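You operate a simulated robot arm through the tools that you are given. There is no shell and no other tool. Be economical: measure what you need, move in short steps, check, and stop when the job is done.

The job below is to be done with a simulated robot arm. You get a single attempt, and the scene is never put back.

TASK
Take the blue pad on the table top and put it away on the low table. Put the stop block from the table top on the gauge there. Take the blue oil can and put it on the top of the yellow cart. Put the green tray on the front of the table away on the check bench. Do these in any order. Set down upright: stop block, blue oil can.
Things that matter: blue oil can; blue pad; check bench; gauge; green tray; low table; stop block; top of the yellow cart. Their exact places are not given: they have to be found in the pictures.

Only the result counts: the job must be done as asked and must still hold three seconds after the hand-in. Knocking over, shifting, dropping, spilling or breaking anything else fails it.

THE ROBOT
A 7-joint arm with a vacuum gripper on a trunk, on a base that drives. Base frame: it is fixed to the floor where the robot stands at the start and does not move with it; the origin is under the middle of the robot, x ahead of it, y to its left, z up; the surface under the hand at the start is at about z = 0.55. Readings come in m, rad, newtons and seconds.
Its first joint turns from -2.601 to 2.601 rad. Places, roughly: blue oil can [1, 0.25, 0.5]; blue pad (10x7x3 cm) [0.7, 0, 0.6]; check bench [4.3, 1.5, 0.8]; gauge [1, 0.25, 0.5]; green tray [1.25, 0.25, 0.5]; low table [0.1, 3.2, 0.6]; stop block [0.5, -0.25, 0.5]; top of the yellow cart [-2.1, 0, 0.8]. Payload 1.06 kg.
Tool frame: the origin (TCP) lies in the middle of the cups' lips, and z points out of the cups. The gripper has 1 cup of 0.024 m across, covering 0.024 by 0.024 m (tool x, y); the bellows give 0.008 m. With the vacuum on, a cup seals on a smooth face that it is pressed against (1 to 4 N); it does not hold porous or soft things. The pull reaches 23 N.
Orientation is told as [roll, pitch, yaw] about the base's x, y, z axes, in that order, counted from this pose: with the cups facing straight down, the tool's x points along the base's -x, its y along +y and its z along -z.

THE INTERFACE
- The arm moves only by the tool move_arm. Its arguments are lists of equal length, an entry for each row: "translation": the shift along the base's x, y, z in mm, a list of three; "delta_rot": the turn, a rotation vector about the base's x, y, z in rad, a list of three; "valve": the vacuum: 1 switches it on, 0 off. In form: {"translation": [[tx, ty, tz], ...], "delta_rot": [[rx, ry, rz], ...], "valve": [valve, ...]}. A call has 1 to 8 rows; each row shifts and turns the commanded pose from where the row before left it. Rows are played at 5 a second. More than 0.05 m and 0.15 rad between two rows, or a gripper value outside its range, and nothing of the call is played. Where a pose cannot be reached the arm comes as near as it can. A force on the tool above 40 N (or 10 N above the force at the start of the call, whichever is more), or a blocked arm, ends the call early, and 0.2 s more pass. The pull builds up within a second once a cup has sealed. Time passes only in rows, and 0.2 s behind the last, so rows that do not move give it time. The reply holds the time, the measured pose of the TCP, the force on the tool along the base axes and the pull of the vacuum, in the units named above and with some noise, with the torque about the TCP (base axes, N m) and any sound that the robot's microphone picked up.
- Cameras (640 x 400 px; columns grow to the right, rows downward): "scene" is now at [0.0349, 0.1706, 1.408]; the picture's right is [0.03, -1.00, 0.00], its down [-0.73, -0.02, -0.69] and it looks along [0.69, 0.02, -0.73] (base axes); focal length 261 px, centre (320, 200). "wrist" rides on the gripper at [0.078, 0.019, -0.096] in the tool frame; the picture's right is [-0.24, 0.97, 0.00], its down [-0.71, -0.17, -0.69] and it looks along [-0.67, -0.16, 0.73] (tool axes); focal length 243 px, centre (320, 200).
- grab_frame(camera): a new picture of that camera. The clock stands still meanwhile.
- raise_lower(by): slides the trunk up (or, below 0, down) by that many m; the arm and the scene camera ride with it, the base frame stays. It gives what a move gives, with no picture.
- roll_base(legs): drives the robot by 1 to 6 legs, each [ahead, turn to the left] in m and rad, along the robot's own axes; the way and the turn of a leg run together, so that a leg with both is an arc; at most 1.5 m and 3.142 rad a leg. The arm and the cameras ride along, it lands a little off, and it stops where it bumps. It gives what a move gives.
- turn_head(pan, tilt): turns the head with the scene camera to pan (to the left, within 2.705 rad either way) and tilt (down, from -0.506 to 1.204), counted from straight ahead of the robot. It gives what a move gives.
- point_at(camera, pixels): for up to 12 pixels [column, row] of the newest picture of that camera ("zoom" is the newest enlarged one), the place [x, y, z] in the base frame of the surface seen there, good to about 0.002 m. The clock stands still meanwhile.
- close_up(camera, box): a new picture of the part [left, top, right, bottom] of that camera's present view, enlarged. The clock stands still meanwhile.
- job_done(): hands the job in; it is judged then, once.

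Keep the steps short. Do not move on a guess: measure, check each grasp and each placing, and mend mistakes. In all there are 110 turns and 82 pictures (those below and enlarged ones count). Leave the vacuum off and the arm clear of the work at the hand-in unless told otherwise, and finish with a single line.

The tools are called after ">>>" as a command line: name --argument value ..., lists and objects as JSON in quotes. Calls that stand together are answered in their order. move_arm: Moves the arm, as the interface text tells. Its arguments: {"type":"object","properties":{"translation":{"type":"array","items":{"type":"array","items":{"type":"number"}}},"delta_rot":{"type":"array","items":{"type":"array","items":{"type":"number"}}},"valve":{"type":"array","items":{"type":"number"}}},"required":["translation","delta_rot","valve"]} The other tools are called the same way: raise_lower (by) slides the trunk up or down; roll_base (legs) drives the base; turn_head (pan, tilt) turns the head that bears the scene camera; grab_frame (camera) takes a picture; point_at (camera, pixels) gives the place of the surface under pixels of a picture; close_up (camera, box) takes an enlarged picture of a part of a camera's view; job_done () hands the job in.

At the start:

```text
clock: 0.0
position: [0.614, 0.2909, 0.83]
orientation: [0.001, 0.001, 0.0]
contact_force: [0.2, 0.4, 0.4]
torque: [-0.01, 0.02, 0.0]
pull: 0.1
trunk travel left (down, up): [-0.475, 0.235]
robot x, y, heading: [-0.0018, -0.0052, -0.0]
head pan, tilt: [0.033, 0.812]
```

scene: 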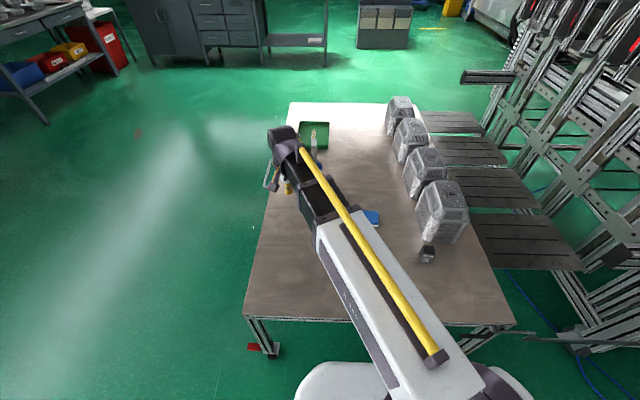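
wrist: 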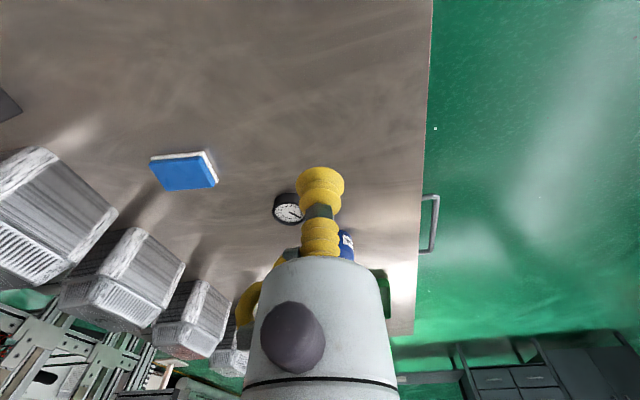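

I see the table with a blue pad, a black gauge, an oil can, a green tray and a dark small block. I'll take enlarged pictures first.

>>> close_up --camera "scene" --box '[240, 90, 480, 270]'

>>> close_up --camera "wrist" --box '[120, 100, 460, 310]'

```text
2.22 times, centred on (360, 180) of scene
```

zoom: 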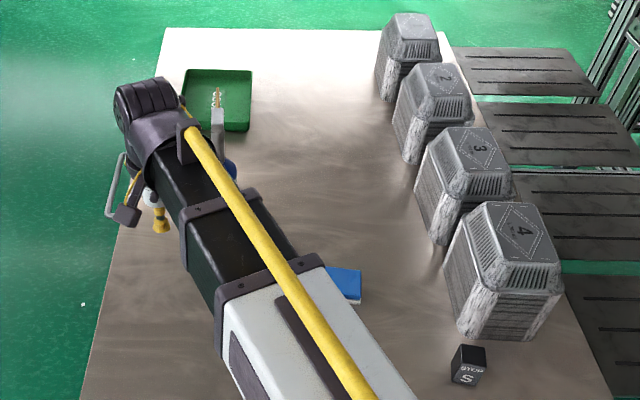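

```text
1.88 times, centred on (290, 205) of wrist
```

zoom: 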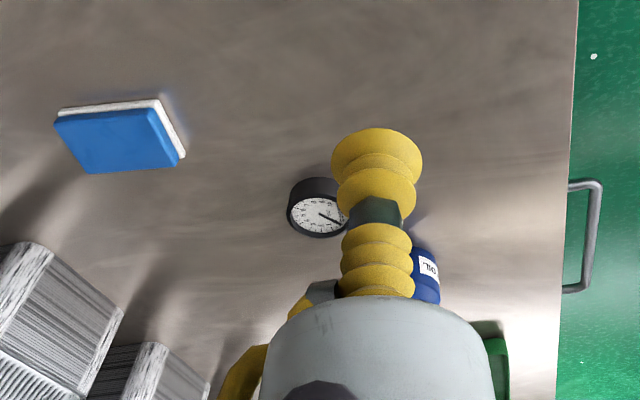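

Measuring the stop block, pad, tray, table in the scene, and the gauge and pad in the wrist view.

>>> point_at --camera "scene" --pixels '[[428, 248], [427, 258], [373, 215], [310, 130], [303, 124], [328, 124], [300, 146], [400, 290], [290, 105], [246, 316], [513, 322], [308, 138]]'

>>> point_at --camera "zoom" --pixels '[[318, 214], [312, 186], [58, 118], [160, 102], [185, 158], [87, 172], [120, 140], [428, 270], [430, 250], [590, 240], [570, 185], [575, 290]]'

```text
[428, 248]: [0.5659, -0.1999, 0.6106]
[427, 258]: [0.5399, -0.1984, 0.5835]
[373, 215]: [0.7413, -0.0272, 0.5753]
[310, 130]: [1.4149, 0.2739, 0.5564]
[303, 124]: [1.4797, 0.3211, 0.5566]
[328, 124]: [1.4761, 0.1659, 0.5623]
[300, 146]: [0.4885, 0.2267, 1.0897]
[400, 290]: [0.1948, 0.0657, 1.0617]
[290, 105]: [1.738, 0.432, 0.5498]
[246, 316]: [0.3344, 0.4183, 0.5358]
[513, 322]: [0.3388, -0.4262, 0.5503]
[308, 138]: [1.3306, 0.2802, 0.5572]
```

```text
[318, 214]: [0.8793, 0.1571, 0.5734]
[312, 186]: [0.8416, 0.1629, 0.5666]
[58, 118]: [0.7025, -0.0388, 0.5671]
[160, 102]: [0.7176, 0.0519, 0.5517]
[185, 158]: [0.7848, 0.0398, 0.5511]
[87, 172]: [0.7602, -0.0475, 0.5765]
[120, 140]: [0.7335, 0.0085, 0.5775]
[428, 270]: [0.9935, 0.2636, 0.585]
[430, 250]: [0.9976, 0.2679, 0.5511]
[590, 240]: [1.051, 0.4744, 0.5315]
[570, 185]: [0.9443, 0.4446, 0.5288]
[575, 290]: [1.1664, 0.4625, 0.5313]
```

Moving the arm over toward the stop block (~[0.57,-0.20]), staying high.

>>> move_arm --translation '[[-10, -49, 0], [-10, -48, 0], [-10, -48, 0], [-10, -48, 0], [-5, -48, 0], [0, -49, 0], [0, -49, 0], [0, -49, 0]]' --delta_rot '[[0, 0, 0], [0, 0, 0], [0, 0, 0], [0, 0, 0], [0, 0, 0], [0, 0, 0], [0, 0, 0], [0, 0, 0]]' --valve '[0, 0, 0, 0, 0, 0, 0, 0]'

>>> grab_frame --camera "wrist"

>>> close_up --camera "scene" --box '[260, 90, 440, 200]'

```text
clock: 1.8
position: [0.5665, -0.098, 0.8309]
orientation: [0.001, -0.002, 0.0]
contact_force: [0.3, 0.8, 0.4]
torque: [0.0, 0.0, -0.02]
pull: 0.1
trunk travel left (down, up): [-0.475, 0.235]
robot x, y, heading: [0.0015, 0.0006, 0.003]
head pan, tilt: [0.033, 0.812]
```

```text
77 pictures are left
```

wrist: 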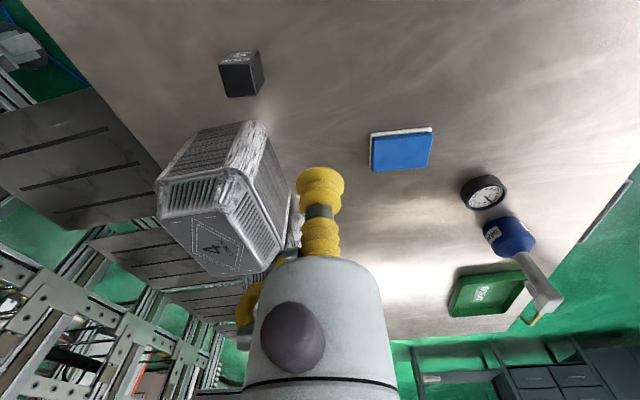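

```text
3.56 times, centred on (350, 145) of scene
```

zoom: 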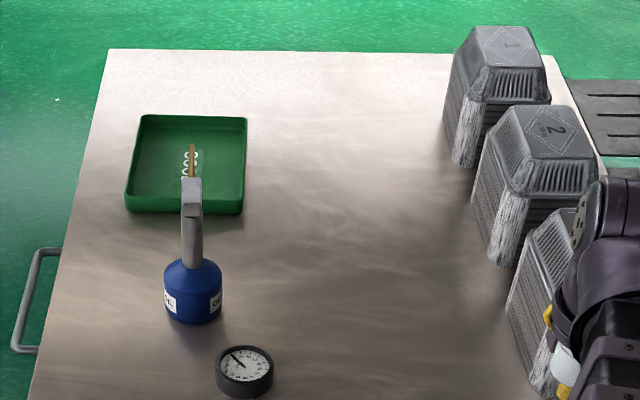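

Measuring block top, gauge dial, crate tops in the wrist picture, and the can in zoom.

>>> point_at --camera "wrist" --pixels '[[240, 82], [224, 67], [257, 66], [260, 92], [228, 96], [485, 194], [470, 194], [500, 194], [485, 205], [485, 182], [220, 240], [262, 150]]'

>>> point_at --camera "zoom" --pixels '[[192, 185], [192, 195], [192, 210], [192, 230], [192, 270], [192, 300], [192, 150], [245, 362], [232, 362], [260, 362], [245, 375], [165, 310]]'

>>> close_up --camera "wrist" --box '[200, 40, 290, 110]'

>>> close_up --camera "wrist" --box '[440, 160, 600, 330]'

```text
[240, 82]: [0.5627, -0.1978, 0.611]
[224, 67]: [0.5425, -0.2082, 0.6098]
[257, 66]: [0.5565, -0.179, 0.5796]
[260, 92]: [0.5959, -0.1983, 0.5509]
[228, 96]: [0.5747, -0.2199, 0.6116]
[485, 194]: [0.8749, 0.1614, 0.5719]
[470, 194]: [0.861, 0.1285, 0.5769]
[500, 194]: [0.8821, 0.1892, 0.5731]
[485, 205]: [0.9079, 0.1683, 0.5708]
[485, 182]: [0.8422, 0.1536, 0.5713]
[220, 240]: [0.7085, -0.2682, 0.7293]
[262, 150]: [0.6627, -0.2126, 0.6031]
```

```text
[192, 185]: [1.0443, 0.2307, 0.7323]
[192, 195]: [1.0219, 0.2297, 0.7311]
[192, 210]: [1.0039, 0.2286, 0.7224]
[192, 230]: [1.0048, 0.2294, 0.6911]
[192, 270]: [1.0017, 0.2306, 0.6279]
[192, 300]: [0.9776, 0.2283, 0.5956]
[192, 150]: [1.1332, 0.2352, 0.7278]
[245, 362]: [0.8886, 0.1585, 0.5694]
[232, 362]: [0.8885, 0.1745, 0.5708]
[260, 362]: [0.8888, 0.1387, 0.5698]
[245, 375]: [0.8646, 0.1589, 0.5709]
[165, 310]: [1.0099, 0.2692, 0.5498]
```

```text
5.71 times, centred on (245, 75) of wrist
```

zoom: 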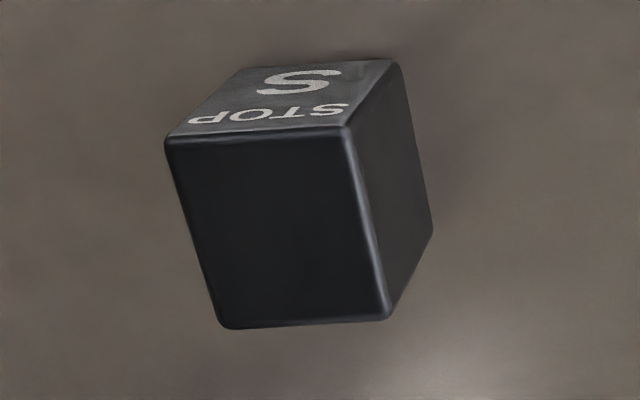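

```text
2.35 times, centred on (520, 245) of wrist
```

zoom: 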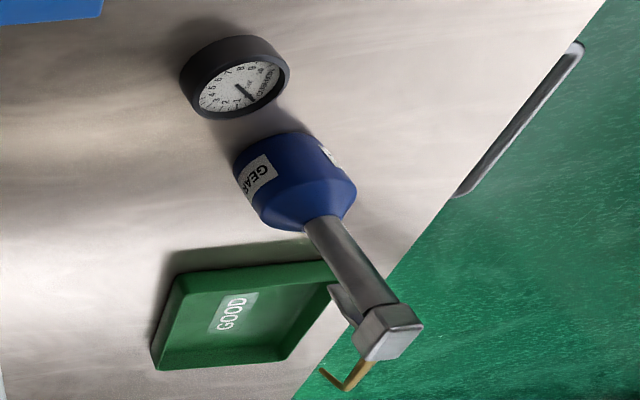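

Check the block label orientation in the scene and the gauge precisely in a zoom.

>>> close_up --camera "scene" --box '[405, 230, 455, 270]'

>>> point_at --camera "wrist" --pixels '[[238, 80], [234, 76], [244, 86], [461, 193], [506, 189], [482, 176], [486, 208]]'

>>> close_up --camera "wrist" --box '[450, 165, 520, 215]'

```text
10.00 times, centred on (430, 250) of scene
```

zoom: 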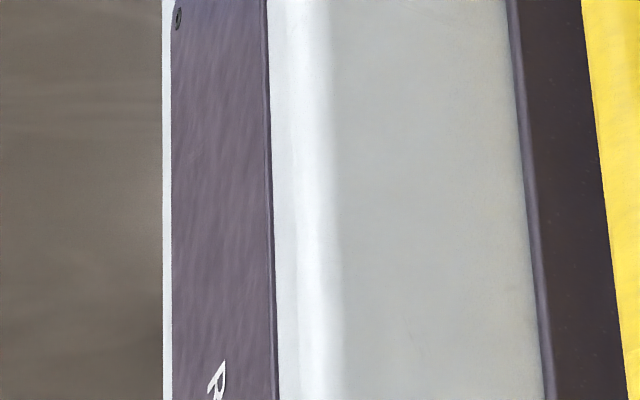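

```text
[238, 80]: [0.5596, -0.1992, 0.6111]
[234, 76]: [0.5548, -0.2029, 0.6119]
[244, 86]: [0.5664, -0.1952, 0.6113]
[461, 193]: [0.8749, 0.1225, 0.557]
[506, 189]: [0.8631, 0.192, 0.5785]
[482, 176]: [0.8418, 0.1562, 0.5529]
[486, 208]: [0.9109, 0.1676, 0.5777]
```

```text
8.00 times, centred on (485, 190) of wrist
```

zoom: 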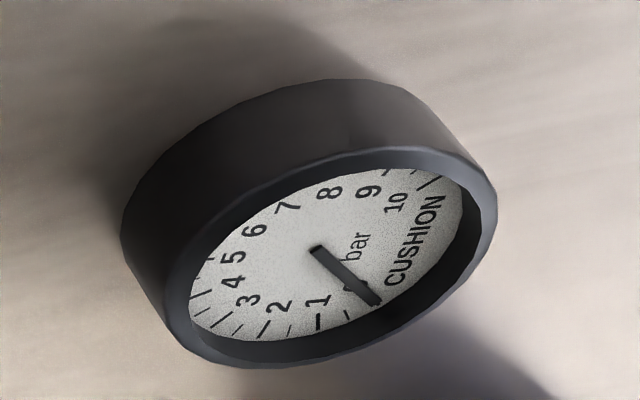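

Measuring the rim ring in the zoom for its centre.

>>> point_at --camera "zoom" --pixels '[[178, 300], [488, 210], [330, 163], [270, 356], [410, 160], [400, 325], [205, 240], [322, 255], [470, 205], [195, 300], [300, 345]]'

```text
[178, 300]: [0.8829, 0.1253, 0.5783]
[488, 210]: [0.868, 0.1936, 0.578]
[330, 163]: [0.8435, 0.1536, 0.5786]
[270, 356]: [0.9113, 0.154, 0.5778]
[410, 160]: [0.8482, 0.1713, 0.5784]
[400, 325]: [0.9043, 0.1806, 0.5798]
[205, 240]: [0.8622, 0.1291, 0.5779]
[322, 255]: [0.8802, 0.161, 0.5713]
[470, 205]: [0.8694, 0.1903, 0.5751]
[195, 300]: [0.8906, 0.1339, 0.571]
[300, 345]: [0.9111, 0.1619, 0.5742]
```

Gauge centre ≈ (0.877, 0.159), rim 0.578. Moving over the block and down to 20 mm above its top (0.611).

>>> move_arm --translation '[[-6, -45, 0], [0, -45, 0], [0, -10, -40], [0, 0, -48], [0, 0, -48], [0, 0, -40], [0, 0, -20], [0, 0, 0]]' --delta_rot '[[0, 0, 0], [0, 0, 0], [0, 0, 0], [0, 0, 0], [0, 0, 0], [0, 0, 0], [0, 0, 0], [0, 0, 0]]' --valve '[0, 0, 0, 0, 0, 0, 0, 0]'

>>> grab_frame --camera "wrist"

```text
clock: 3.6
position: [0.5615, -0.1982, 0.633]
orientation: [0.0, 0.001, 0.0]
contact_force: [0.0, -0.7, -0.8]
torque: [-0.03, 0.02, 0.01]
pull: 0.1
trunk travel left (down, up): [-0.475, 0.235]
robot x, y, heading: [0.0009, 0.0014, 0.002]
head pan, tilt: [0.033, 0.812]
```

```text
71 pictures are left
```

wrist: 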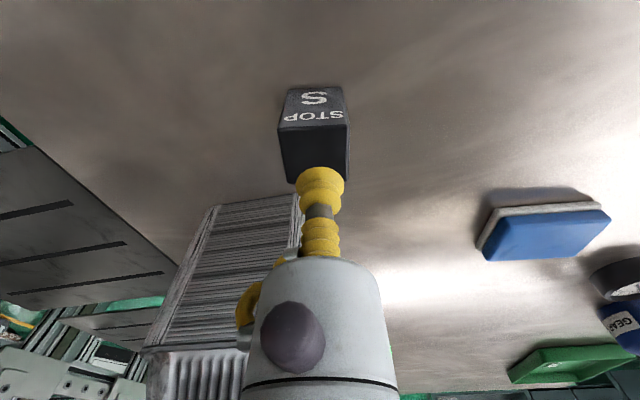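

The cup is above the block. Measuring the top face corners for the cup's centring.

>>> point_at --camera "wrist" --pixels '[[282, 132], [347, 128], [291, 180], [345, 172], [286, 155], [348, 150]]'

```text
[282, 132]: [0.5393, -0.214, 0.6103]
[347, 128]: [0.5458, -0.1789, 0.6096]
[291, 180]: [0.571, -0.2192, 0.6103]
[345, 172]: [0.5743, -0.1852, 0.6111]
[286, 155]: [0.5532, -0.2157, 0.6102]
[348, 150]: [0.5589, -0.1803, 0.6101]
```

Block top centre ≈ (0.560,-0.199); the cup is on it within 2 mm. Pressing down with vacuum.

>>> move_arm --translation '[[0, -1, -12], [0, 0, -8], [0, 0, -3], [0, 0, -2], [0, 0, 0], [0, 0, 0], [0, 0, 0]]' --delta_rot '[[0, 0, 0], [0, 0, 0], [0, 0, 0], [0, 0, 0], [0, 0, 0], [0, 0, 0], [0, 0, 0]]' --valve '[0, 0, 1, 1, 1, 1, 1]'

```text
clock: 5.2
position: [0.5636, -0.1992, 0.6084]
orientation: [0.002, 0.0, 0.001]
contact_force: [3.9, -0.1, 10.0]
torque: [-0.03, -0.01, -0.01]
pull: 22.9
trunk travel left (down, up): [-0.475, 0.235]
robot x, y, heading: [-0.0013, 0.0, -0.003]
head pan, tilt: [0.033, 0.812]
```

Sealed (22.9 N). Lifting up 90 mm, then checking.

>>> move_arm --translation '[[0, 0, 10], [0, 0, 30], [0, 0, 50], [0, 0, 40], [0, 0, 0]]' --delta_rot '[[0, 0, 0], [0, 0, 0], [0, 0, 0], [0, 0, 0], [0, 0, 0]]' --valve '[1, 1, 1, 1, 1]'

```text
clock: 6.4
position: [0.5628, -0.1983, 0.7389]
orientation: [0.001, 0.001, -0.001]
contact_force: [0.0, 0.0, -8.3]
torque: [-0.03, -0.01, 0.01]
pull: 22.8
trunk travel left (down, up): [-0.475, 0.235]
robot x, y, heading: [-0.0024, 0.0024, 0.002]
head pan, tilt: [0.033, 0.812]
```

Carrying the block (≈0.85 kg) to above the gauge: first +y away from the crate, then diagonally.

>>> move_arm --translation '[[0, 40, 0], [0, 45, 0], [20, 45, 0], [40, 28, 0], [40, 28, 0], [40, 28, 0], [40, 28, 0], [40, 28, 0]]' --delta_rot '[[0, 0, 0], [0, 0, 0], [0, 0, 0], [0, 0, 0], [0, 0, 0], [0, 0, 0], [0, 0, 0], [0, 0, 0]]' --valve '[1, 1, 1, 1, 1, 1, 1, 1]'

>>> move_arm --translation '[[32, 29, 0], [32, 29, 0], [32, 29, 0], [0, 0, 0]]' --delta_rot '[[0, 0, 0], [0, 0, 0], [0, 0, 0], [0, 0, 0]]' --valve '[1, 1, 1, 1]'

>>> grab_frame --camera "wrist"

```text
clock: 8.2
position: [0.7843, 0.0723, 0.7385]
orientation: [0.0, 0.0, 0.0]
contact_force: [-0.9, -0.7, -8.2]
torque: [0.03, 0.0, 0.03]
pull: 22.5
trunk travel left (down, up): [-0.475, 0.235]
robot x, y, heading: [0.0061, -0.0022, 0.002]
head pan, tilt: [0.033, 0.812]
```

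```text
clock: 9.2
position: [0.8794, 0.1598, 0.7379]
orientation: [-0.001, 0.004, 0.0]
contact_force: [0.4, 0.4, -7.6]
torque: [-0.01, -0.05, 0.0]
pull: 22.9
trunk travel left (down, up): [-0.475, 0.235]
robot x, y, heading: [0.0012, -0.0041, -0.001]
head pan, tilt: [0.033, 0.812]
```

```text
70 pictures are left
```

wrist: 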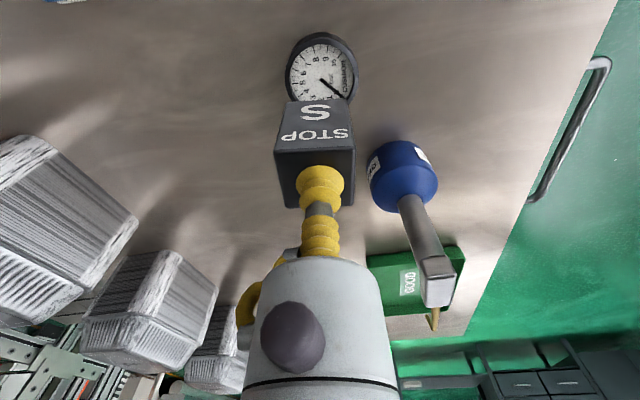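

Descending to about 10 mm above the rim (TCP 0.65).

>>> move_arm --translation '[[0, 0, -30], [0, 0, -30], [0, 0, -20], [0, 0, -8], [0, 0, 0]]' --delta_rot '[[0, 0, 0], [0, 0, 0], [0, 0, 0], [0, 0, 0], [0, 0, 0]]' --valve '[1, 1, 1, 1, 1]'

>>> close_up --camera "wrist" --box '[240, 50, 400, 210]'

>>> close_up --camera "scene" --box '[280, 130, 380, 200]'

```text
clock: 10.4
position: [0.8789, 0.1581, 0.6504]
orientation: [0.001, 0.0, 0.001]
contact_force: [0.7, -0.1, -6.3]
torque: [0.01, -0.01, 0.03]
pull: 22.8
trunk travel left (down, up): [-0.475, 0.235]
robot x, y, heading: [-0.0007, 0.0022, -0.005]
head pan, tilt: [0.033, 0.812]
```

```text
2.50 times, centred on (320, 130) of wrist
```

zoom: 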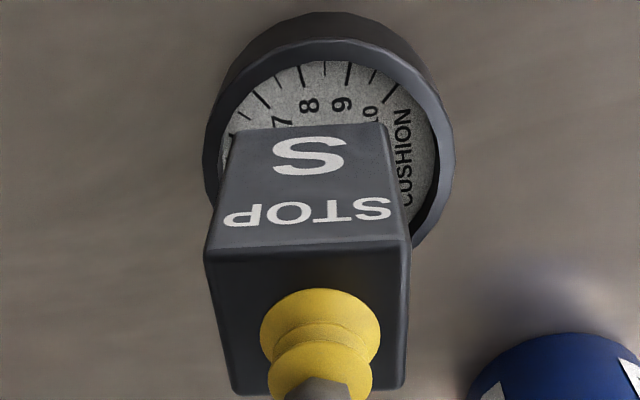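

```text
5.71 times, centred on (330, 165) of scene
```

zoom: 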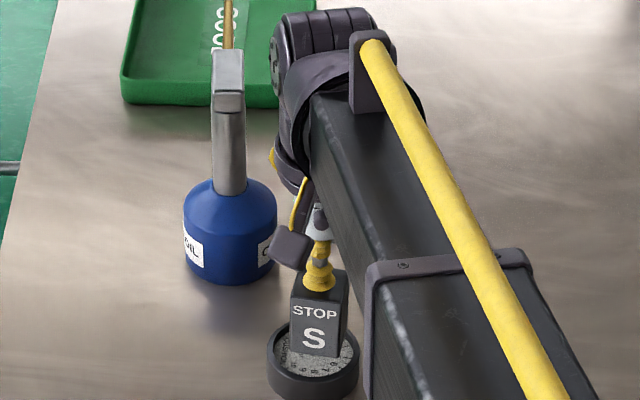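

Measuring the block's lower front corners and the gauge rim in the scene zoom.

>>> point_at --camera "zoom" --pixels '[[293, 348], [337, 355], [316, 350], [293, 296], [338, 303], [270, 345], [313, 382], [356, 355], [300, 274], [343, 280], [346, 330]]'

```text
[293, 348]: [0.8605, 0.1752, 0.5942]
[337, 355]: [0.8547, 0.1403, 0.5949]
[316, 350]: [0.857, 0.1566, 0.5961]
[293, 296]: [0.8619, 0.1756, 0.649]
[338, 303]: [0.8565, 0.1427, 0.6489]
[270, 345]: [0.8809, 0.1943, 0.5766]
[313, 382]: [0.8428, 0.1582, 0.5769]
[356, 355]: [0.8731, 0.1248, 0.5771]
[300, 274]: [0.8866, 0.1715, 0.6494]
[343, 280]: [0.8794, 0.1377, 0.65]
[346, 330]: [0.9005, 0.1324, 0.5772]
```

Block centre is ≈(0.876,0.155), gauge ≈(0.878,0.1595). Shifting (+2,+4) mm and lowering until contact.

>>> move_arm --translation '[[2, 4, 0], [0, 0, -8], [0, 0, -6], [0, 0, -3], [0, 0, -1], [0, 0, 0]]' --delta_rot '[[0, 0, 0], [0, 0, 0], [0, 0, 0], [0, 0, 0], [0, 0, 0], [0, 0, 0]]' --valve '[1, 1, 1, 1, 1, 1]'

```text
clock: 11.8
position: [0.8804, 0.163, 0.6343]
orientation: [0.0, -0.002, 0.0]
contact_force: [3.9, 2.1, 17.9]
torque: [0.01, 0.01, 0.01]
pull: 22.9
trunk travel left (down, up): [-0.475, 0.235]
robot x, y, heading: [0.003, 0.0017, -0.001]
head pan, tilt: [0.033, 0.812]
```

Contact at TCP 0.634 (block is down in the dial recess). Easing up 2 mm, releasing, lifting.

>>> move_arm --translation '[[0, 0, 2], [0, 0, 0], [0, 0, 0], [0, 0, 0], [0, 0, 4], [0, 0, 20], [0, 0, 40], [0, 0, 40]]' --delta_rot '[[0, 0, 0], [0, 0, 0], [0, 0, 0], [0, 0, 0], [0, 0, 0], [0, 0, 0], [0, 0, 0], [0, 0, 0]]' --valve '[1, 0, 0, 0, 0, 0, 0, 0]'

>>> close_up --camera "wrist" --box '[200, 20, 440, 200]'

>>> close_up --camera "scene" --box '[280, 130, 380, 200]'

```text
clock: 13.6
position: [0.88, 0.1625, 0.7391]
orientation: [0.001, -0.002, -0.001]
contact_force: [1.2, -0.3, -1.1]
torque: [0.02, 0.0, -0.03]
pull: 0.1
trunk travel left (down, up): [-0.475, 0.235]
robot x, y, heading: [-0.0003, -0.0004, 0.004]
head pan, tilt: [0.033, 0.812]
```

```text
2.22 times, centred on (320, 110) of wrist
```

zoom: 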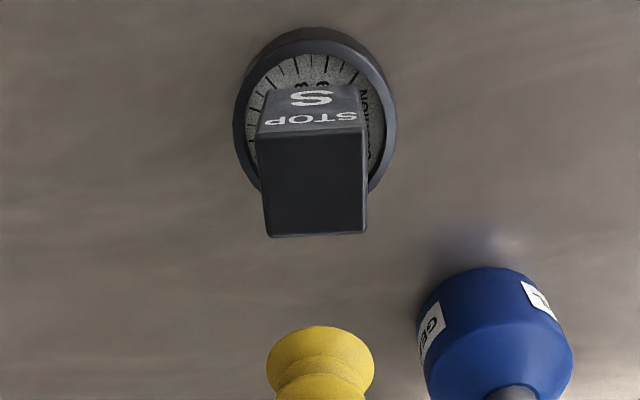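

```text
5.71 times, centred on (330, 165) of scene
```

zoom: 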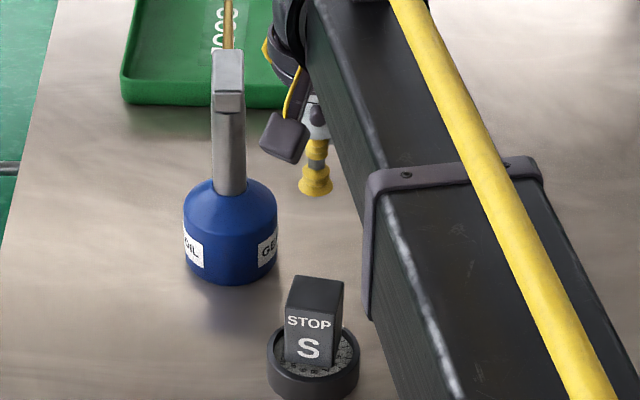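

The block stands on the gauge. Checking it's level.

>>> point_at --camera "zoom" --pixels '[[295, 300], [333, 308], [303, 280], [338, 285], [288, 355], [330, 360], [226, 60], [218, 55], [238, 55], [228, 85], [230, 92]]'

```text
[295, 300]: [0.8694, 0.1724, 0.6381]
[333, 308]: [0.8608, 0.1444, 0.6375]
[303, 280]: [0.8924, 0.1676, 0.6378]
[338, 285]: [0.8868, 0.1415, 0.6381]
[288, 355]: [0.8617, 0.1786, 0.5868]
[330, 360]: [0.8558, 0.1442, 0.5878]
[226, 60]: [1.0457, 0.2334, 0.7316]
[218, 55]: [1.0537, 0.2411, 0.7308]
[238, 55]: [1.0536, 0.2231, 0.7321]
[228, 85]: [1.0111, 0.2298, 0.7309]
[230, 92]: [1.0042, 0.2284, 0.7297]
```

Level, block is done. Next the blue pad: moving to above it (≈[0.735,0.0]).

>>> move_arm --translation '[[-30, -33, 0], [-30, -33, 0], [-30, -33, 0], [-30, -33, 0], [-25, -31, 0], [0, 0, -45], [0, 0, -40], [0, 0, 0]]' --delta_rot '[[0, 0, 0], [0, 0, 0], [0, 0, 0], [0, 0, 0], [0, 0, 0], [0, 0, 0], [0, 0, 0], [0, 0, 0]]' --valve '[0, 0, 0, 0, 0, 0, 0, 0]'

>>> grab_frame --camera "wrist"

```text
clock: 15.4
position: [0.7353, -0.0009, 0.6538]
orientation: [0.002, 0.001, -0.001]
contact_force: [-0.8, 0.4, 0.4]
torque: [0.02, 0.0, 0.02]
pull: 0.0
trunk travel left (down, up): [-0.475, 0.235]
robot x, y, heading: [-0.0026, -0.001, 0.0]
head pan, tilt: [0.033, 0.812]
```

```text
65 pictures are left
```

wrist: 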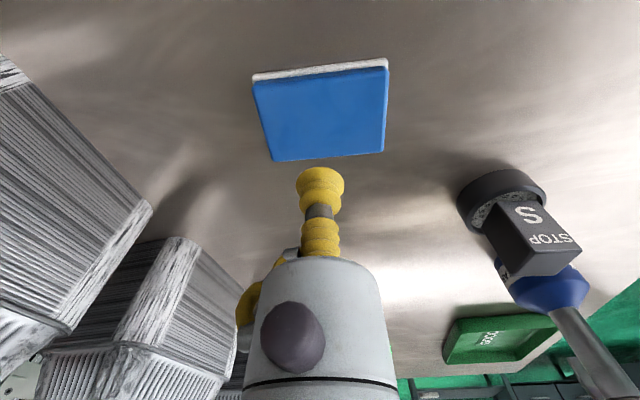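

Measuring the pad's blue top corners.

>>> point_at --camera "wrist" --pixels '[[256, 85], [386, 72], [382, 150], [276, 158], [322, 115]]'

```text
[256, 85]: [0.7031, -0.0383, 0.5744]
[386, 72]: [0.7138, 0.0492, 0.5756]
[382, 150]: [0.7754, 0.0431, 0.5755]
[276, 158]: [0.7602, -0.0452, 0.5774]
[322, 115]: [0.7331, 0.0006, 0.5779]
```

Pad centre ≈ (0.738, 0.002), top 0.578. Descending with vacuum.

>>> move_arm --translation '[[3, 3, -40], [0, 0, -25], [0, 0, -7], [0, 0, -4], [0, 0, -2], [0, 0, 0], [0, 0, 0], [0, 0, 0]]' --delta_rot '[[0, 0, 0], [0, 0, 0], [0, 0, 0], [0, 0, 0], [0, 0, 0], [0, 0, 0], [0, 0, 0], [0, 0, 0]]' --valve '[0, 0, 1, 1, 1, 1, 1, 1]'

```text
clock: 17.2
position: [0.7385, 0.0017, 0.5757]
orientation: [0.0, 0.002, -0.002]
contact_force: [-0.6, -0.3, -0.2]
torque: [-0.01, 0.03, -0.03]
pull: 22.9
trunk travel left (down, up): [-0.475, 0.235]
robot x, y, heading: [0.0008, -0.0004, 0.002]
head pan, tilt: [0.033, 0.812]
```

Sealed. Lifting and retracting to a carry pose; then looking left for the low table.

>>> move_arm --translation '[[0, 0, 10], [0, 0, 40], [0, 0, 48], [0, 0, 48], [-20, 0, 48], [-45, 0, 48], [-45, 0, 20], [0, 0, 0]]' --delta_rot '[[0, 0, 0], [0, 0, 0], [0, 0, 0], [0, 0, 0], [0, 0, 0], [0, 0, 0], [0, 0, 0], [0, 0, 0]]' --valve '[1, 1, 1, 1, 1, 1, 1, 1]'

>>> turn_head --pan 1.5 --tilt 0.45

>>> grab_frame --camera "scene"

```text
refused: row 5 steps farther than a row can; nothing moved
```

```text
clock: 18.8
position: [0.7392, 0.0025, 0.5757]
orientation: [0.0, -0.001, -0.001]
contact_force: [-0.5, -0.5, 0.4]
torque: [0.02, 0.0, 0.03]
pull: 22.9
trunk travel left (down, up): [-0.475, 0.235]
robot x, y, heading: [0.0009, -0.0022, 0.0]
head pan, tilt: [1.499, 0.45]
```

```text
64 pictures are left
```

scene: 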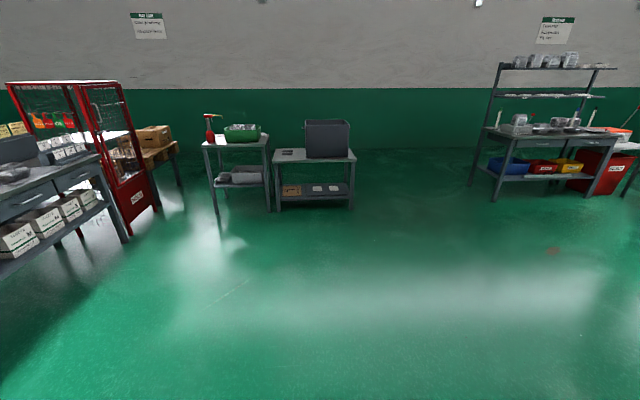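

Lifting with legal steps, and zooming on the small tables at (200–360, 110–220).

>>> move_arm --translation '[[0, 0, 10], [0, 0, 40], [0, 0, 48], [0, 0, 48], [0, 0, 48], [-40, 0, 28], [-45, 0, 20], [-45, 0, 0]]' --delta_rot '[[0, 0, 0], [0, 0, 0], [0, 0, 0], [0, 0, 0], [0, 0, 0], [0, 0, 0], [0, 0, 0], [0, 0, 0]]' --valve '[1, 1, 1, 1, 1, 1, 1, 1]'

>>> close_up --camera "scene" --box '[190, 100, 370, 220]'

>>> point_at --camera "scene" --pixels '[[290, 160], [275, 162], [352, 160], [280, 150], [300, 205], [288, 154], [325, 150], [325, 122], [240, 142], [210, 148], [350, 152], [315, 163]]'

```text
clock: 20.6
position: [0.6075, 0.0028, 0.8181]
orientation: [0.001, -0.001, 0.001]
contact_force: [-0.1, -0.5, -1.0]
torque: [0.03, 0.04, 0.01]
pull: 22.3
trunk travel left (down, up): [-0.475, 0.235]
robot x, y, heading: [0.0023, 0.0011, -0.001]
head pan, tilt: [1.499, 0.45]
```

```text
3.33 times, centred on (280, 160) of scene
```

zoom: 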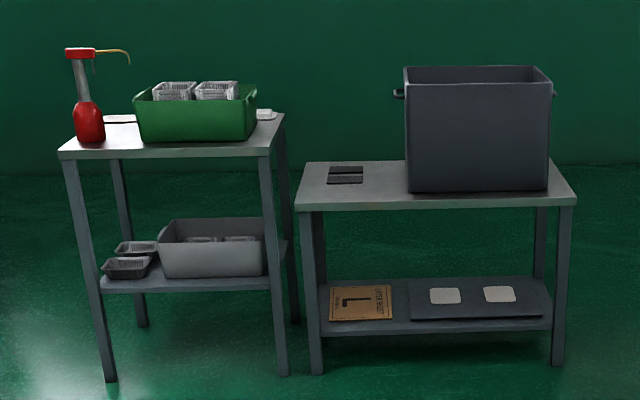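

```text
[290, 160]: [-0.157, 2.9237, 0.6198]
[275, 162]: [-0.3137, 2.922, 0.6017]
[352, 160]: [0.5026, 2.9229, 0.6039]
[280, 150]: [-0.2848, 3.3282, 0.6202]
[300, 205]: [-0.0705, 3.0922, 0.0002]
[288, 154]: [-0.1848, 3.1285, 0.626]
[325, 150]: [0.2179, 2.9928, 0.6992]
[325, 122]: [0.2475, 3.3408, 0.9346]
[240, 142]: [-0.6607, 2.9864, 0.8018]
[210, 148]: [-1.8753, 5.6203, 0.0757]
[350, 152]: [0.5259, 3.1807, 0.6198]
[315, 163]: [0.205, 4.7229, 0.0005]
```

Low table: top z≈0.62, x −0.31…0.53, y 2.92…3.37; free spot front-left near (−0.16, 3.01). Backing 0.2 m, turning left, driving forward 2.2 m.

>>> roll_base --legs '[[-0.2, 0], [0, 1.571], [1.2, 0], [1.0, 0]]'

>>> turn_head --pan 0.1 --tilt 0.8

>>> grab_frame --camera "scene"

```text
clock: 36.4
position: [-0.2351, 2.7993, 0.818]
orientation: [0.001, 0.0, 1.59]
contact_force: [0.1, 0.1, 0.0]
torque: [0.02, 0.01, 0.01]
pull: 22.9
trunk travel left (down, up): [-0.475, 0.235]
robot x, y, heading: [-0.2202, 2.1892, 1.591]
head pan, tilt: [1.499, 0.45]
```

```text
clock: 37.9
position: [-0.2347, 2.7997, 0.8179]
orientation: [0.001, 0.001, 1.592]
contact_force: [0.2, -0.2, -1.1]
torque: [-0.01, 0.0, 0.01]
pull: 23.4
trunk travel left (down, up): [-0.475, 0.235]
robot x, y, heading: [-0.2197, 2.1901, 1.591]
head pan, tilt: [0.099, 0.799]
```

```text
62 pictures are left
```

scene: 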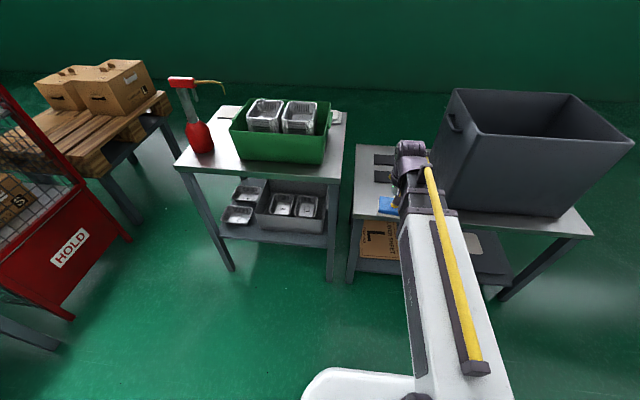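

At the table. Looking with the wrist camera at the landing area.

>>> grab_frame --camera "wrist"

>>> point_at --camera "scene" --pixels '[[375, 180], [356, 215], [362, 180], [372, 150], [385, 170], [363, 160], [385, 145], [440, 195]]'

```text
61 pictures are left
```

wrist: 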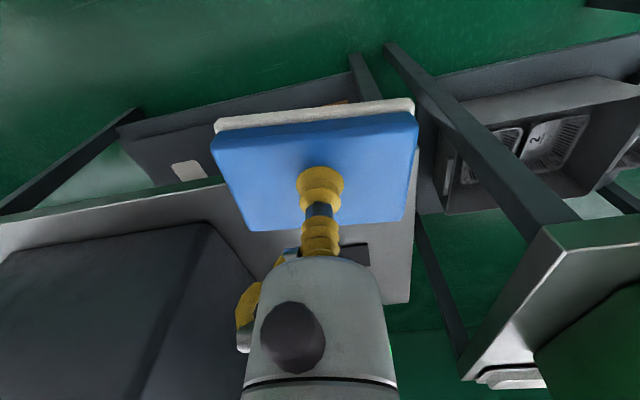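

```text
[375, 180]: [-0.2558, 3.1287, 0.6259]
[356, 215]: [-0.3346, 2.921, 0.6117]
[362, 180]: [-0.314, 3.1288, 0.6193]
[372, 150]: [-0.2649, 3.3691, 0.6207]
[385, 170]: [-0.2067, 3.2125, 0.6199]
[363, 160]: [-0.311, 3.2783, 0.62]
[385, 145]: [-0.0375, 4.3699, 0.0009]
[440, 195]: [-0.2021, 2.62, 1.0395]
```

Moving TCP to about (−0.19, 3.005), staying high.

>>> move_arm --translation '[[9, 41, 0], [9, 41, 0], [9, 41, 0], [9, 41, 0], [9, 41, 0], [0, 0, -40], [0, 0, -40], [0, 0, 0]]' --delta_rot '[[0, 0, 0], [0, 0, 0], [0, 0, 0], [0, 0, 0], [0, 0, 0], [0, 0, 0], [0, 0, 0], [0, 0, 0]]' --valve '[1, 1, 1, 1, 1, 1, 1, 1]'

>>> grab_frame --camera "wrist"

>>> close_up --camera "scene" --box '[340, 130, 480, 220]'

```text
clock: 39.7
position: [-0.1882, 3.004, 0.7368]
orientation: [-0.001, -0.002, 1.591]
contact_force: [-0.7, 1.0, -1.1]
torque: [0.03, 0.02, 0.02]
pull: 22.4
trunk travel left (down, up): [-0.475, 0.235]
robot x, y, heading: [-0.2202, 2.19, 1.591]
head pan, tilt: [0.099, 0.799]
```

```text
60 pictures are left
```

wrist: 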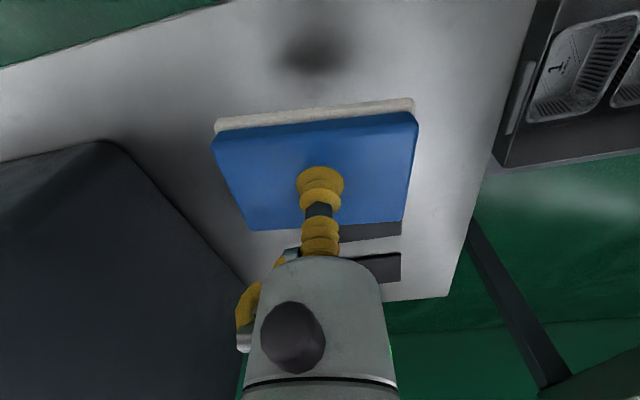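

```text
4.44 times, centred on (410, 175) of scene
```

zoom: 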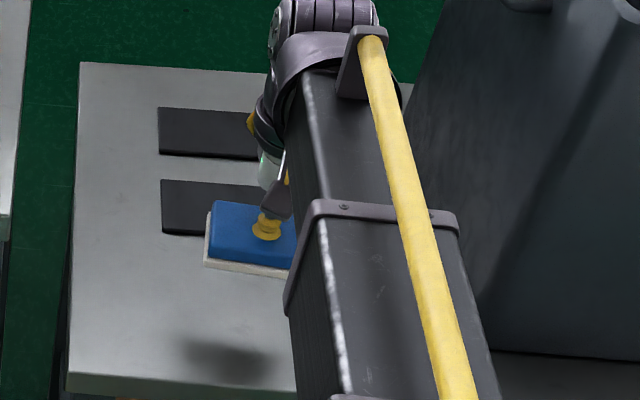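

>>> point_at --camera "zoom" --pixels '[[180, 230], [180, 240], [170, 190], [240, 350], [230, 390], [180, 120], [180, 148], [300, 390]]'

```text
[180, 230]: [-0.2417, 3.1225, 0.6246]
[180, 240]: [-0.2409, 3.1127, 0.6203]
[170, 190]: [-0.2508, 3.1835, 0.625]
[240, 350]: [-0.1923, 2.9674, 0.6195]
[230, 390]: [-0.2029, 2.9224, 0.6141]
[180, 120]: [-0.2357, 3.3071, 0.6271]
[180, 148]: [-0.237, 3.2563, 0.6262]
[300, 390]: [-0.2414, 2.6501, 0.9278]
```

Free band y 2.93–3.115. Shifting +10 mm in y and lowering to TCP ≈0.648.

>>> move_arm --translation '[[0, 10, -30], [0, 0, -35], [0, 0, -15], [0, 0, -6], [0, 0, -3], [0, 0, 0]]' --delta_rot '[[0, 0, 0], [0, 0, 0], [0, 0, 0], [0, 0, 0], [0, 0, 0], [0, 0, 0]]' --valve '[1, 1, 1, 1, 1, 1]'

```text
clock: 41.1
position: [-0.1884, 3.0147, 0.648]
orientation: [0.0, 0.0, 1.592]
contact_force: [-0.5, 0.5, -1.1]
torque: [0.01, 0.0, 0.0]
pull: 22.9
trunk travel left (down, up): [-0.475, 0.235]
robot x, y, heading: [-0.2195, 2.1887, 1.594]
head pan, tilt: [0.099, 0.799]
```

>>> move_arm --translation '[[0, 0, -1.5], [0, 0, -1], [0, 0, 0]]' --delta_rot '[[0, 0, 0], [0, 0, 0], [0, 0, 0]]' --valve '[1, 1, 1]'

```text
clock: 41.9
position: [-0.1907, 3.0153, 0.6462]
orientation: [0.001, 0.0, 1.592]
contact_force: [0.5, 0.0, 0.9]
torque: [-0.02, -0.02, -0.01]
pull: 22.9
trunk travel left (down, up): [-0.475, 0.235]
robot x, y, heading: [-0.2209, 2.1899, 1.591]
head pan, tilt: [0.099, 0.799]
```

Contact beginning. Releasing and lifting clear.

>>> move_arm --translation '[[0, 0, -0.5], [0, 0, 0], [0, 0, 0], [0, 0, 0], [0, 0, 10], [0, 0, 40], [0, 0, 48], [0, 0, 48]]' --delta_rot '[[0, 0, 0], [0, 0, 0], [0, 0, 0], [0, 0, 0], [0, 0, 0], [0, 0, 0], [0, 0, 0], [0, 0, 0]]' --valve '[1, 0, 0, 0, 0, 0, 0, 0]'

>>> move_arm --translation '[[0, -45, 20], [0, -45, 20], [0, -45, 10], [0, -45, 0], [0, -35, 0]]' --delta_rot '[[0, 0, 0], [0, 0, 0], [0, 0, 0], [0, 0, 0], [0, 0, 0]]' --valve '[0, 0, 0, 0, 0]'

>>> grab_frame --camera "scene"

```text
clock: 43.7
position: [-0.19, 3.0138, 0.7926]
orientation: [-0.002, 0.0, 1.593]
contact_force: [-1.0, -0.4, -0.5]
torque: [0.01, -0.01, -0.03]
pull: 0.1
trunk travel left (down, up): [-0.475, 0.235]
robot x, y, heading: [-0.2195, 2.1889, 1.59]
head pan, tilt: [0.099, 0.799]
```

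```text
clock: 44.9
position: [-0.1897, 2.7997, 0.8415]
orientation: [0.001, 0.001, 1.592]
contact_force: [0.4, 0.1, 0.6]
torque: [-0.03, 0.01, -0.01]
pull: 0.1
trunk travel left (down, up): [-0.475, 0.235]
robot x, y, heading: [-0.2191, 2.1902, 1.591]
head pan, tilt: [0.099, 0.799]
```

```text
58 pictures are left
```

scene: 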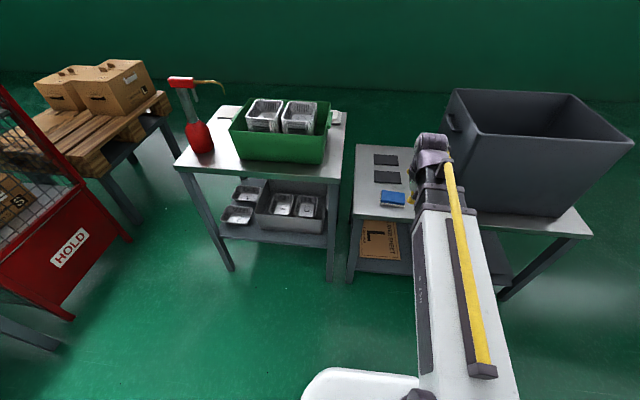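

Pad is placed. Now driving to the left side of the work table, facing it near x≈1.42.

>>> roll_base --legs '[[-0.3, 0], [0, -1.591], [1.2, 0], [0.45, 0], [0, -1.571], [0.75, 0]]'

>>> turn_head --pan 0.3 --tilt 0.8

>>> grab_frame --camera "scene"

>>> grab_frame --camera "wrist"

```text
clock: 66.5
position: [1.3889, 0.5194, 0.8421]
orientation: [0.001, 0.0, -1.584]
contact_force: [-0.3, -0.6, -0.7]
torque: [0.03, -0.01, 0.02]
pull: 0.1
trunk travel left (down, up): [-0.475, 0.235]
robot x, y, heading: [1.4421, 1.1262, -1.586]
head pan, tilt: [0.099, 0.799]
```

```text
clock: 67.2
position: [1.3886, 0.519, 0.8412]
orientation: [-0.001, -0.001, -1.585]
contact_force: [-0.1, 0.1, 0.0]
torque: [0.0, 0.0, -0.02]
pull: 0.1
trunk travel left (down, up): [-0.475, 0.235]
robot x, y, heading: [1.4347, 1.1264, -1.583]
head pan, tilt: [0.3, 0.799]
```

```text
57 pictures are left
```

scene: 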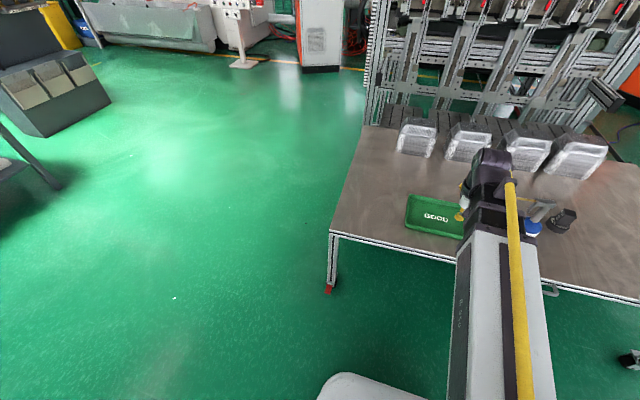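

```text
56 pictures are left
```

wrist: 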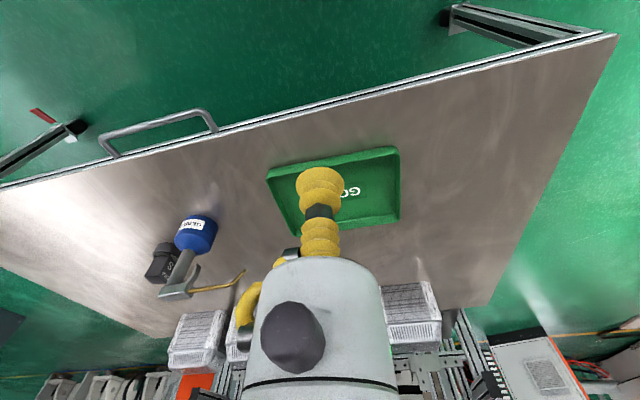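

Measuring tray corners and floor in the wrist picture.

>>> point_at --camera "wrist" --pixels '[[268, 174], [397, 150], [398, 217], [297, 234], [350, 193], [370, 180], [375, 205], [290, 180], [300, 215], [350, 215], [340, 172]]'

>>> close_up --camera "wrist" --box '[140, 130, 420, 310]'

```text
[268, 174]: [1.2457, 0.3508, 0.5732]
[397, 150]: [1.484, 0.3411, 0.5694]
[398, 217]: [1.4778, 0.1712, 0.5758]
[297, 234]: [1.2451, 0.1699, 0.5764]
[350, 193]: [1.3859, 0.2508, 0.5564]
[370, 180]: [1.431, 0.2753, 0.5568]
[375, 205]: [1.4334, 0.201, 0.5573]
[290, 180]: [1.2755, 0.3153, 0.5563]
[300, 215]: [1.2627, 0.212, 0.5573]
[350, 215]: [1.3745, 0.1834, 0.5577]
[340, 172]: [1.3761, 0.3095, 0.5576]
```

```text
2.22 times, centred on (280, 220) of wrist
```

zoom: 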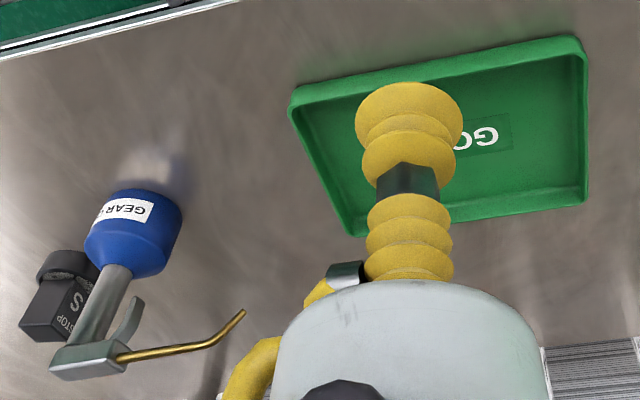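

Tray centre ≈ (1.364, 0.26), floor 0.557. Moving over it and down to 0.60.

>>> move_arm --translation '[[-4, -43, 0], [-4, -43, 0], [-4, -43, 0], [-4, -43, 0], [-4, -43, 0], [-4, -43, 0], [0, 0, -45], [0, 0, -45]]' --delta_rot '[[0, 0, 0], [0, 0, 0], [0, 0, 0], [0, 0, 0], [0, 0, 0], [0, 0, 0], [0, 0, 0], [0, 0, 0]]' --valve '[0, 0, 0, 0, 0, 0, 0, 0]'

>>> move_arm --translation '[[0, 0, -48], [0, 0, -48], [0, 0, -48], [0, 0, 0]]' --delta_rot '[[0, 0, 0], [0, 0, 0], [0, 0, 0], [0, 0, 0]]' --valve '[0, 0, 0, 0]'

>>> grab_frame --camera "wrist"

```text
clock: 69.0
position: [1.3662, 0.2613, 0.7505]
orientation: [0.001, 0.0, -1.586]
contact_force: [-0.7, -0.3, -0.2]
torque: [-0.01, -0.02, -0.02]
pull: 0.1
trunk travel left (down, up): [-0.475, 0.235]
robot x, y, heading: [1.4428, 1.1229, -1.584]
head pan, tilt: [0.3, 0.799]
```

```text
clock: 70.0
position: [1.3665, 0.2612, 0.6072]
orientation: [0.001, 0.001, -1.585]
contact_force: [0.2, 0.3, -0.3]
torque: [-0.05, -0.02, -0.01]
pull: 0.0
trunk travel left (down, up): [-0.475, 0.235]
robot x, y, heading: [1.4392, 1.1206, -1.585]
head pan, tilt: [0.3, 0.799]
```

```text
54 pictures are left
```

wrist: 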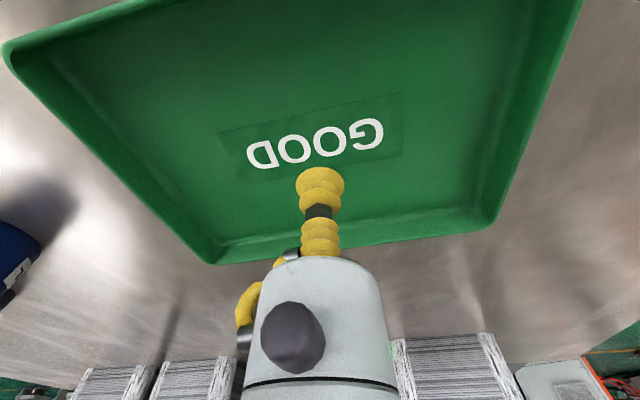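

Centred. Pressing onto the tray floor with the vacuum on.

>>> move_arm --translation '[[0, 0, -35], [0, 0, -12], [0, 0, -4], [0, 0, -2], [0, 0, 0], [0, 0, 0], [0, 0, 0]]' --delta_rot '[[0, 0, 0], [0, 0, 0], [0, 0, 0], [0, 0, 0], [0, 0, 0], [0, 0, 0], [0, 0, 0]]' --valve '[0, 0, 1, 1, 1, 1, 1]'

```text
clock: 71.7
position: [1.365, 0.262, 0.5558]
orientation: [0.0, 0.0, -1.586]
contact_force: [0.6, 1.7, 9.0]
torque: [0.0, 0.0, 0.0]
pull: 22.6
trunk travel left (down, up): [-0.475, 0.235]
robot x, y, heading: [1.4406, 1.128, -1.583]
head pan, tilt: [0.3, 0.799]
```

Sealed. Lifting and retracting toward the robot; then looking left (toward +x) for the check bench.

>>> move_arm --translation '[[0, 0, 10], [0, 0, 30], [0, 0, 48], [0, 0, 48], [0, 0, 48], [0, 0, 48], [0, 0, 40], [0, 0, 0]]' --delta_rot '[[0, 0, 0], [0, 0, 0], [0, 0, 0], [0, 0, 0], [0, 0, 0], [0, 0, 0], [0, 0, 0], [0, 0, 0]]' --valve '[1, 1, 1, 1, 1, 1, 1, 1]'

>>> move_arm --translation '[[10, 45, 20], [10, 45, 20], [10, 45, 20], [10, 45, 20], [10, 40, 0], [0, 0, 0]]' --delta_rot '[[0, 0, 0], [0, 0, 0], [0, 0, 0], [0, 0, 0], [0, 0, 0], [0, 0, 0]]' --valve '[1, 1, 1, 1, 1, 1]'

>>> turn_head --pan 1.75 --tilt 0.4

>>> grab_frame --camera "scene"

```text
clock: 73.5
position: [1.365, 0.2596, 0.8274]
orientation: [0.0, 0.0, -1.585]
contact_force: [0.4, 0.6, -2.4]
torque: [0.03, -0.01, -0.05]
pull: 23.2
trunk travel left (down, up): [-0.475, 0.235]
robot x, y, heading: [1.4375, 1.1222, -1.581]
head pan, tilt: [0.3, 0.799]
```

```text
refused: row 1 steps farther than a row can; nothing moved
```

```text
clock: 75.0
position: [1.3656, 0.2592, 0.8271]
orientation: [0.002, -0.002, -1.585]
contact_force: [-0.2, -0.1, -3.9]
torque: [0.0, -0.04, 0.02]
pull: 22.5
trunk travel left (down, up): [-0.475, 0.235]
robot x, y, heading: [1.4405, 1.1265, -1.59]
head pan, tilt: [1.751, 0.4]
```

```text
53 pictures are left
```

scene: 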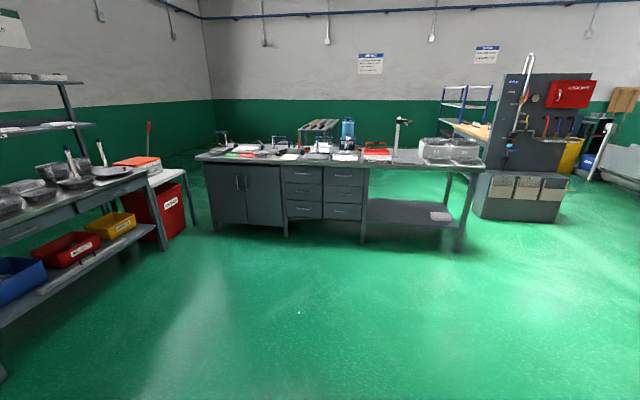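

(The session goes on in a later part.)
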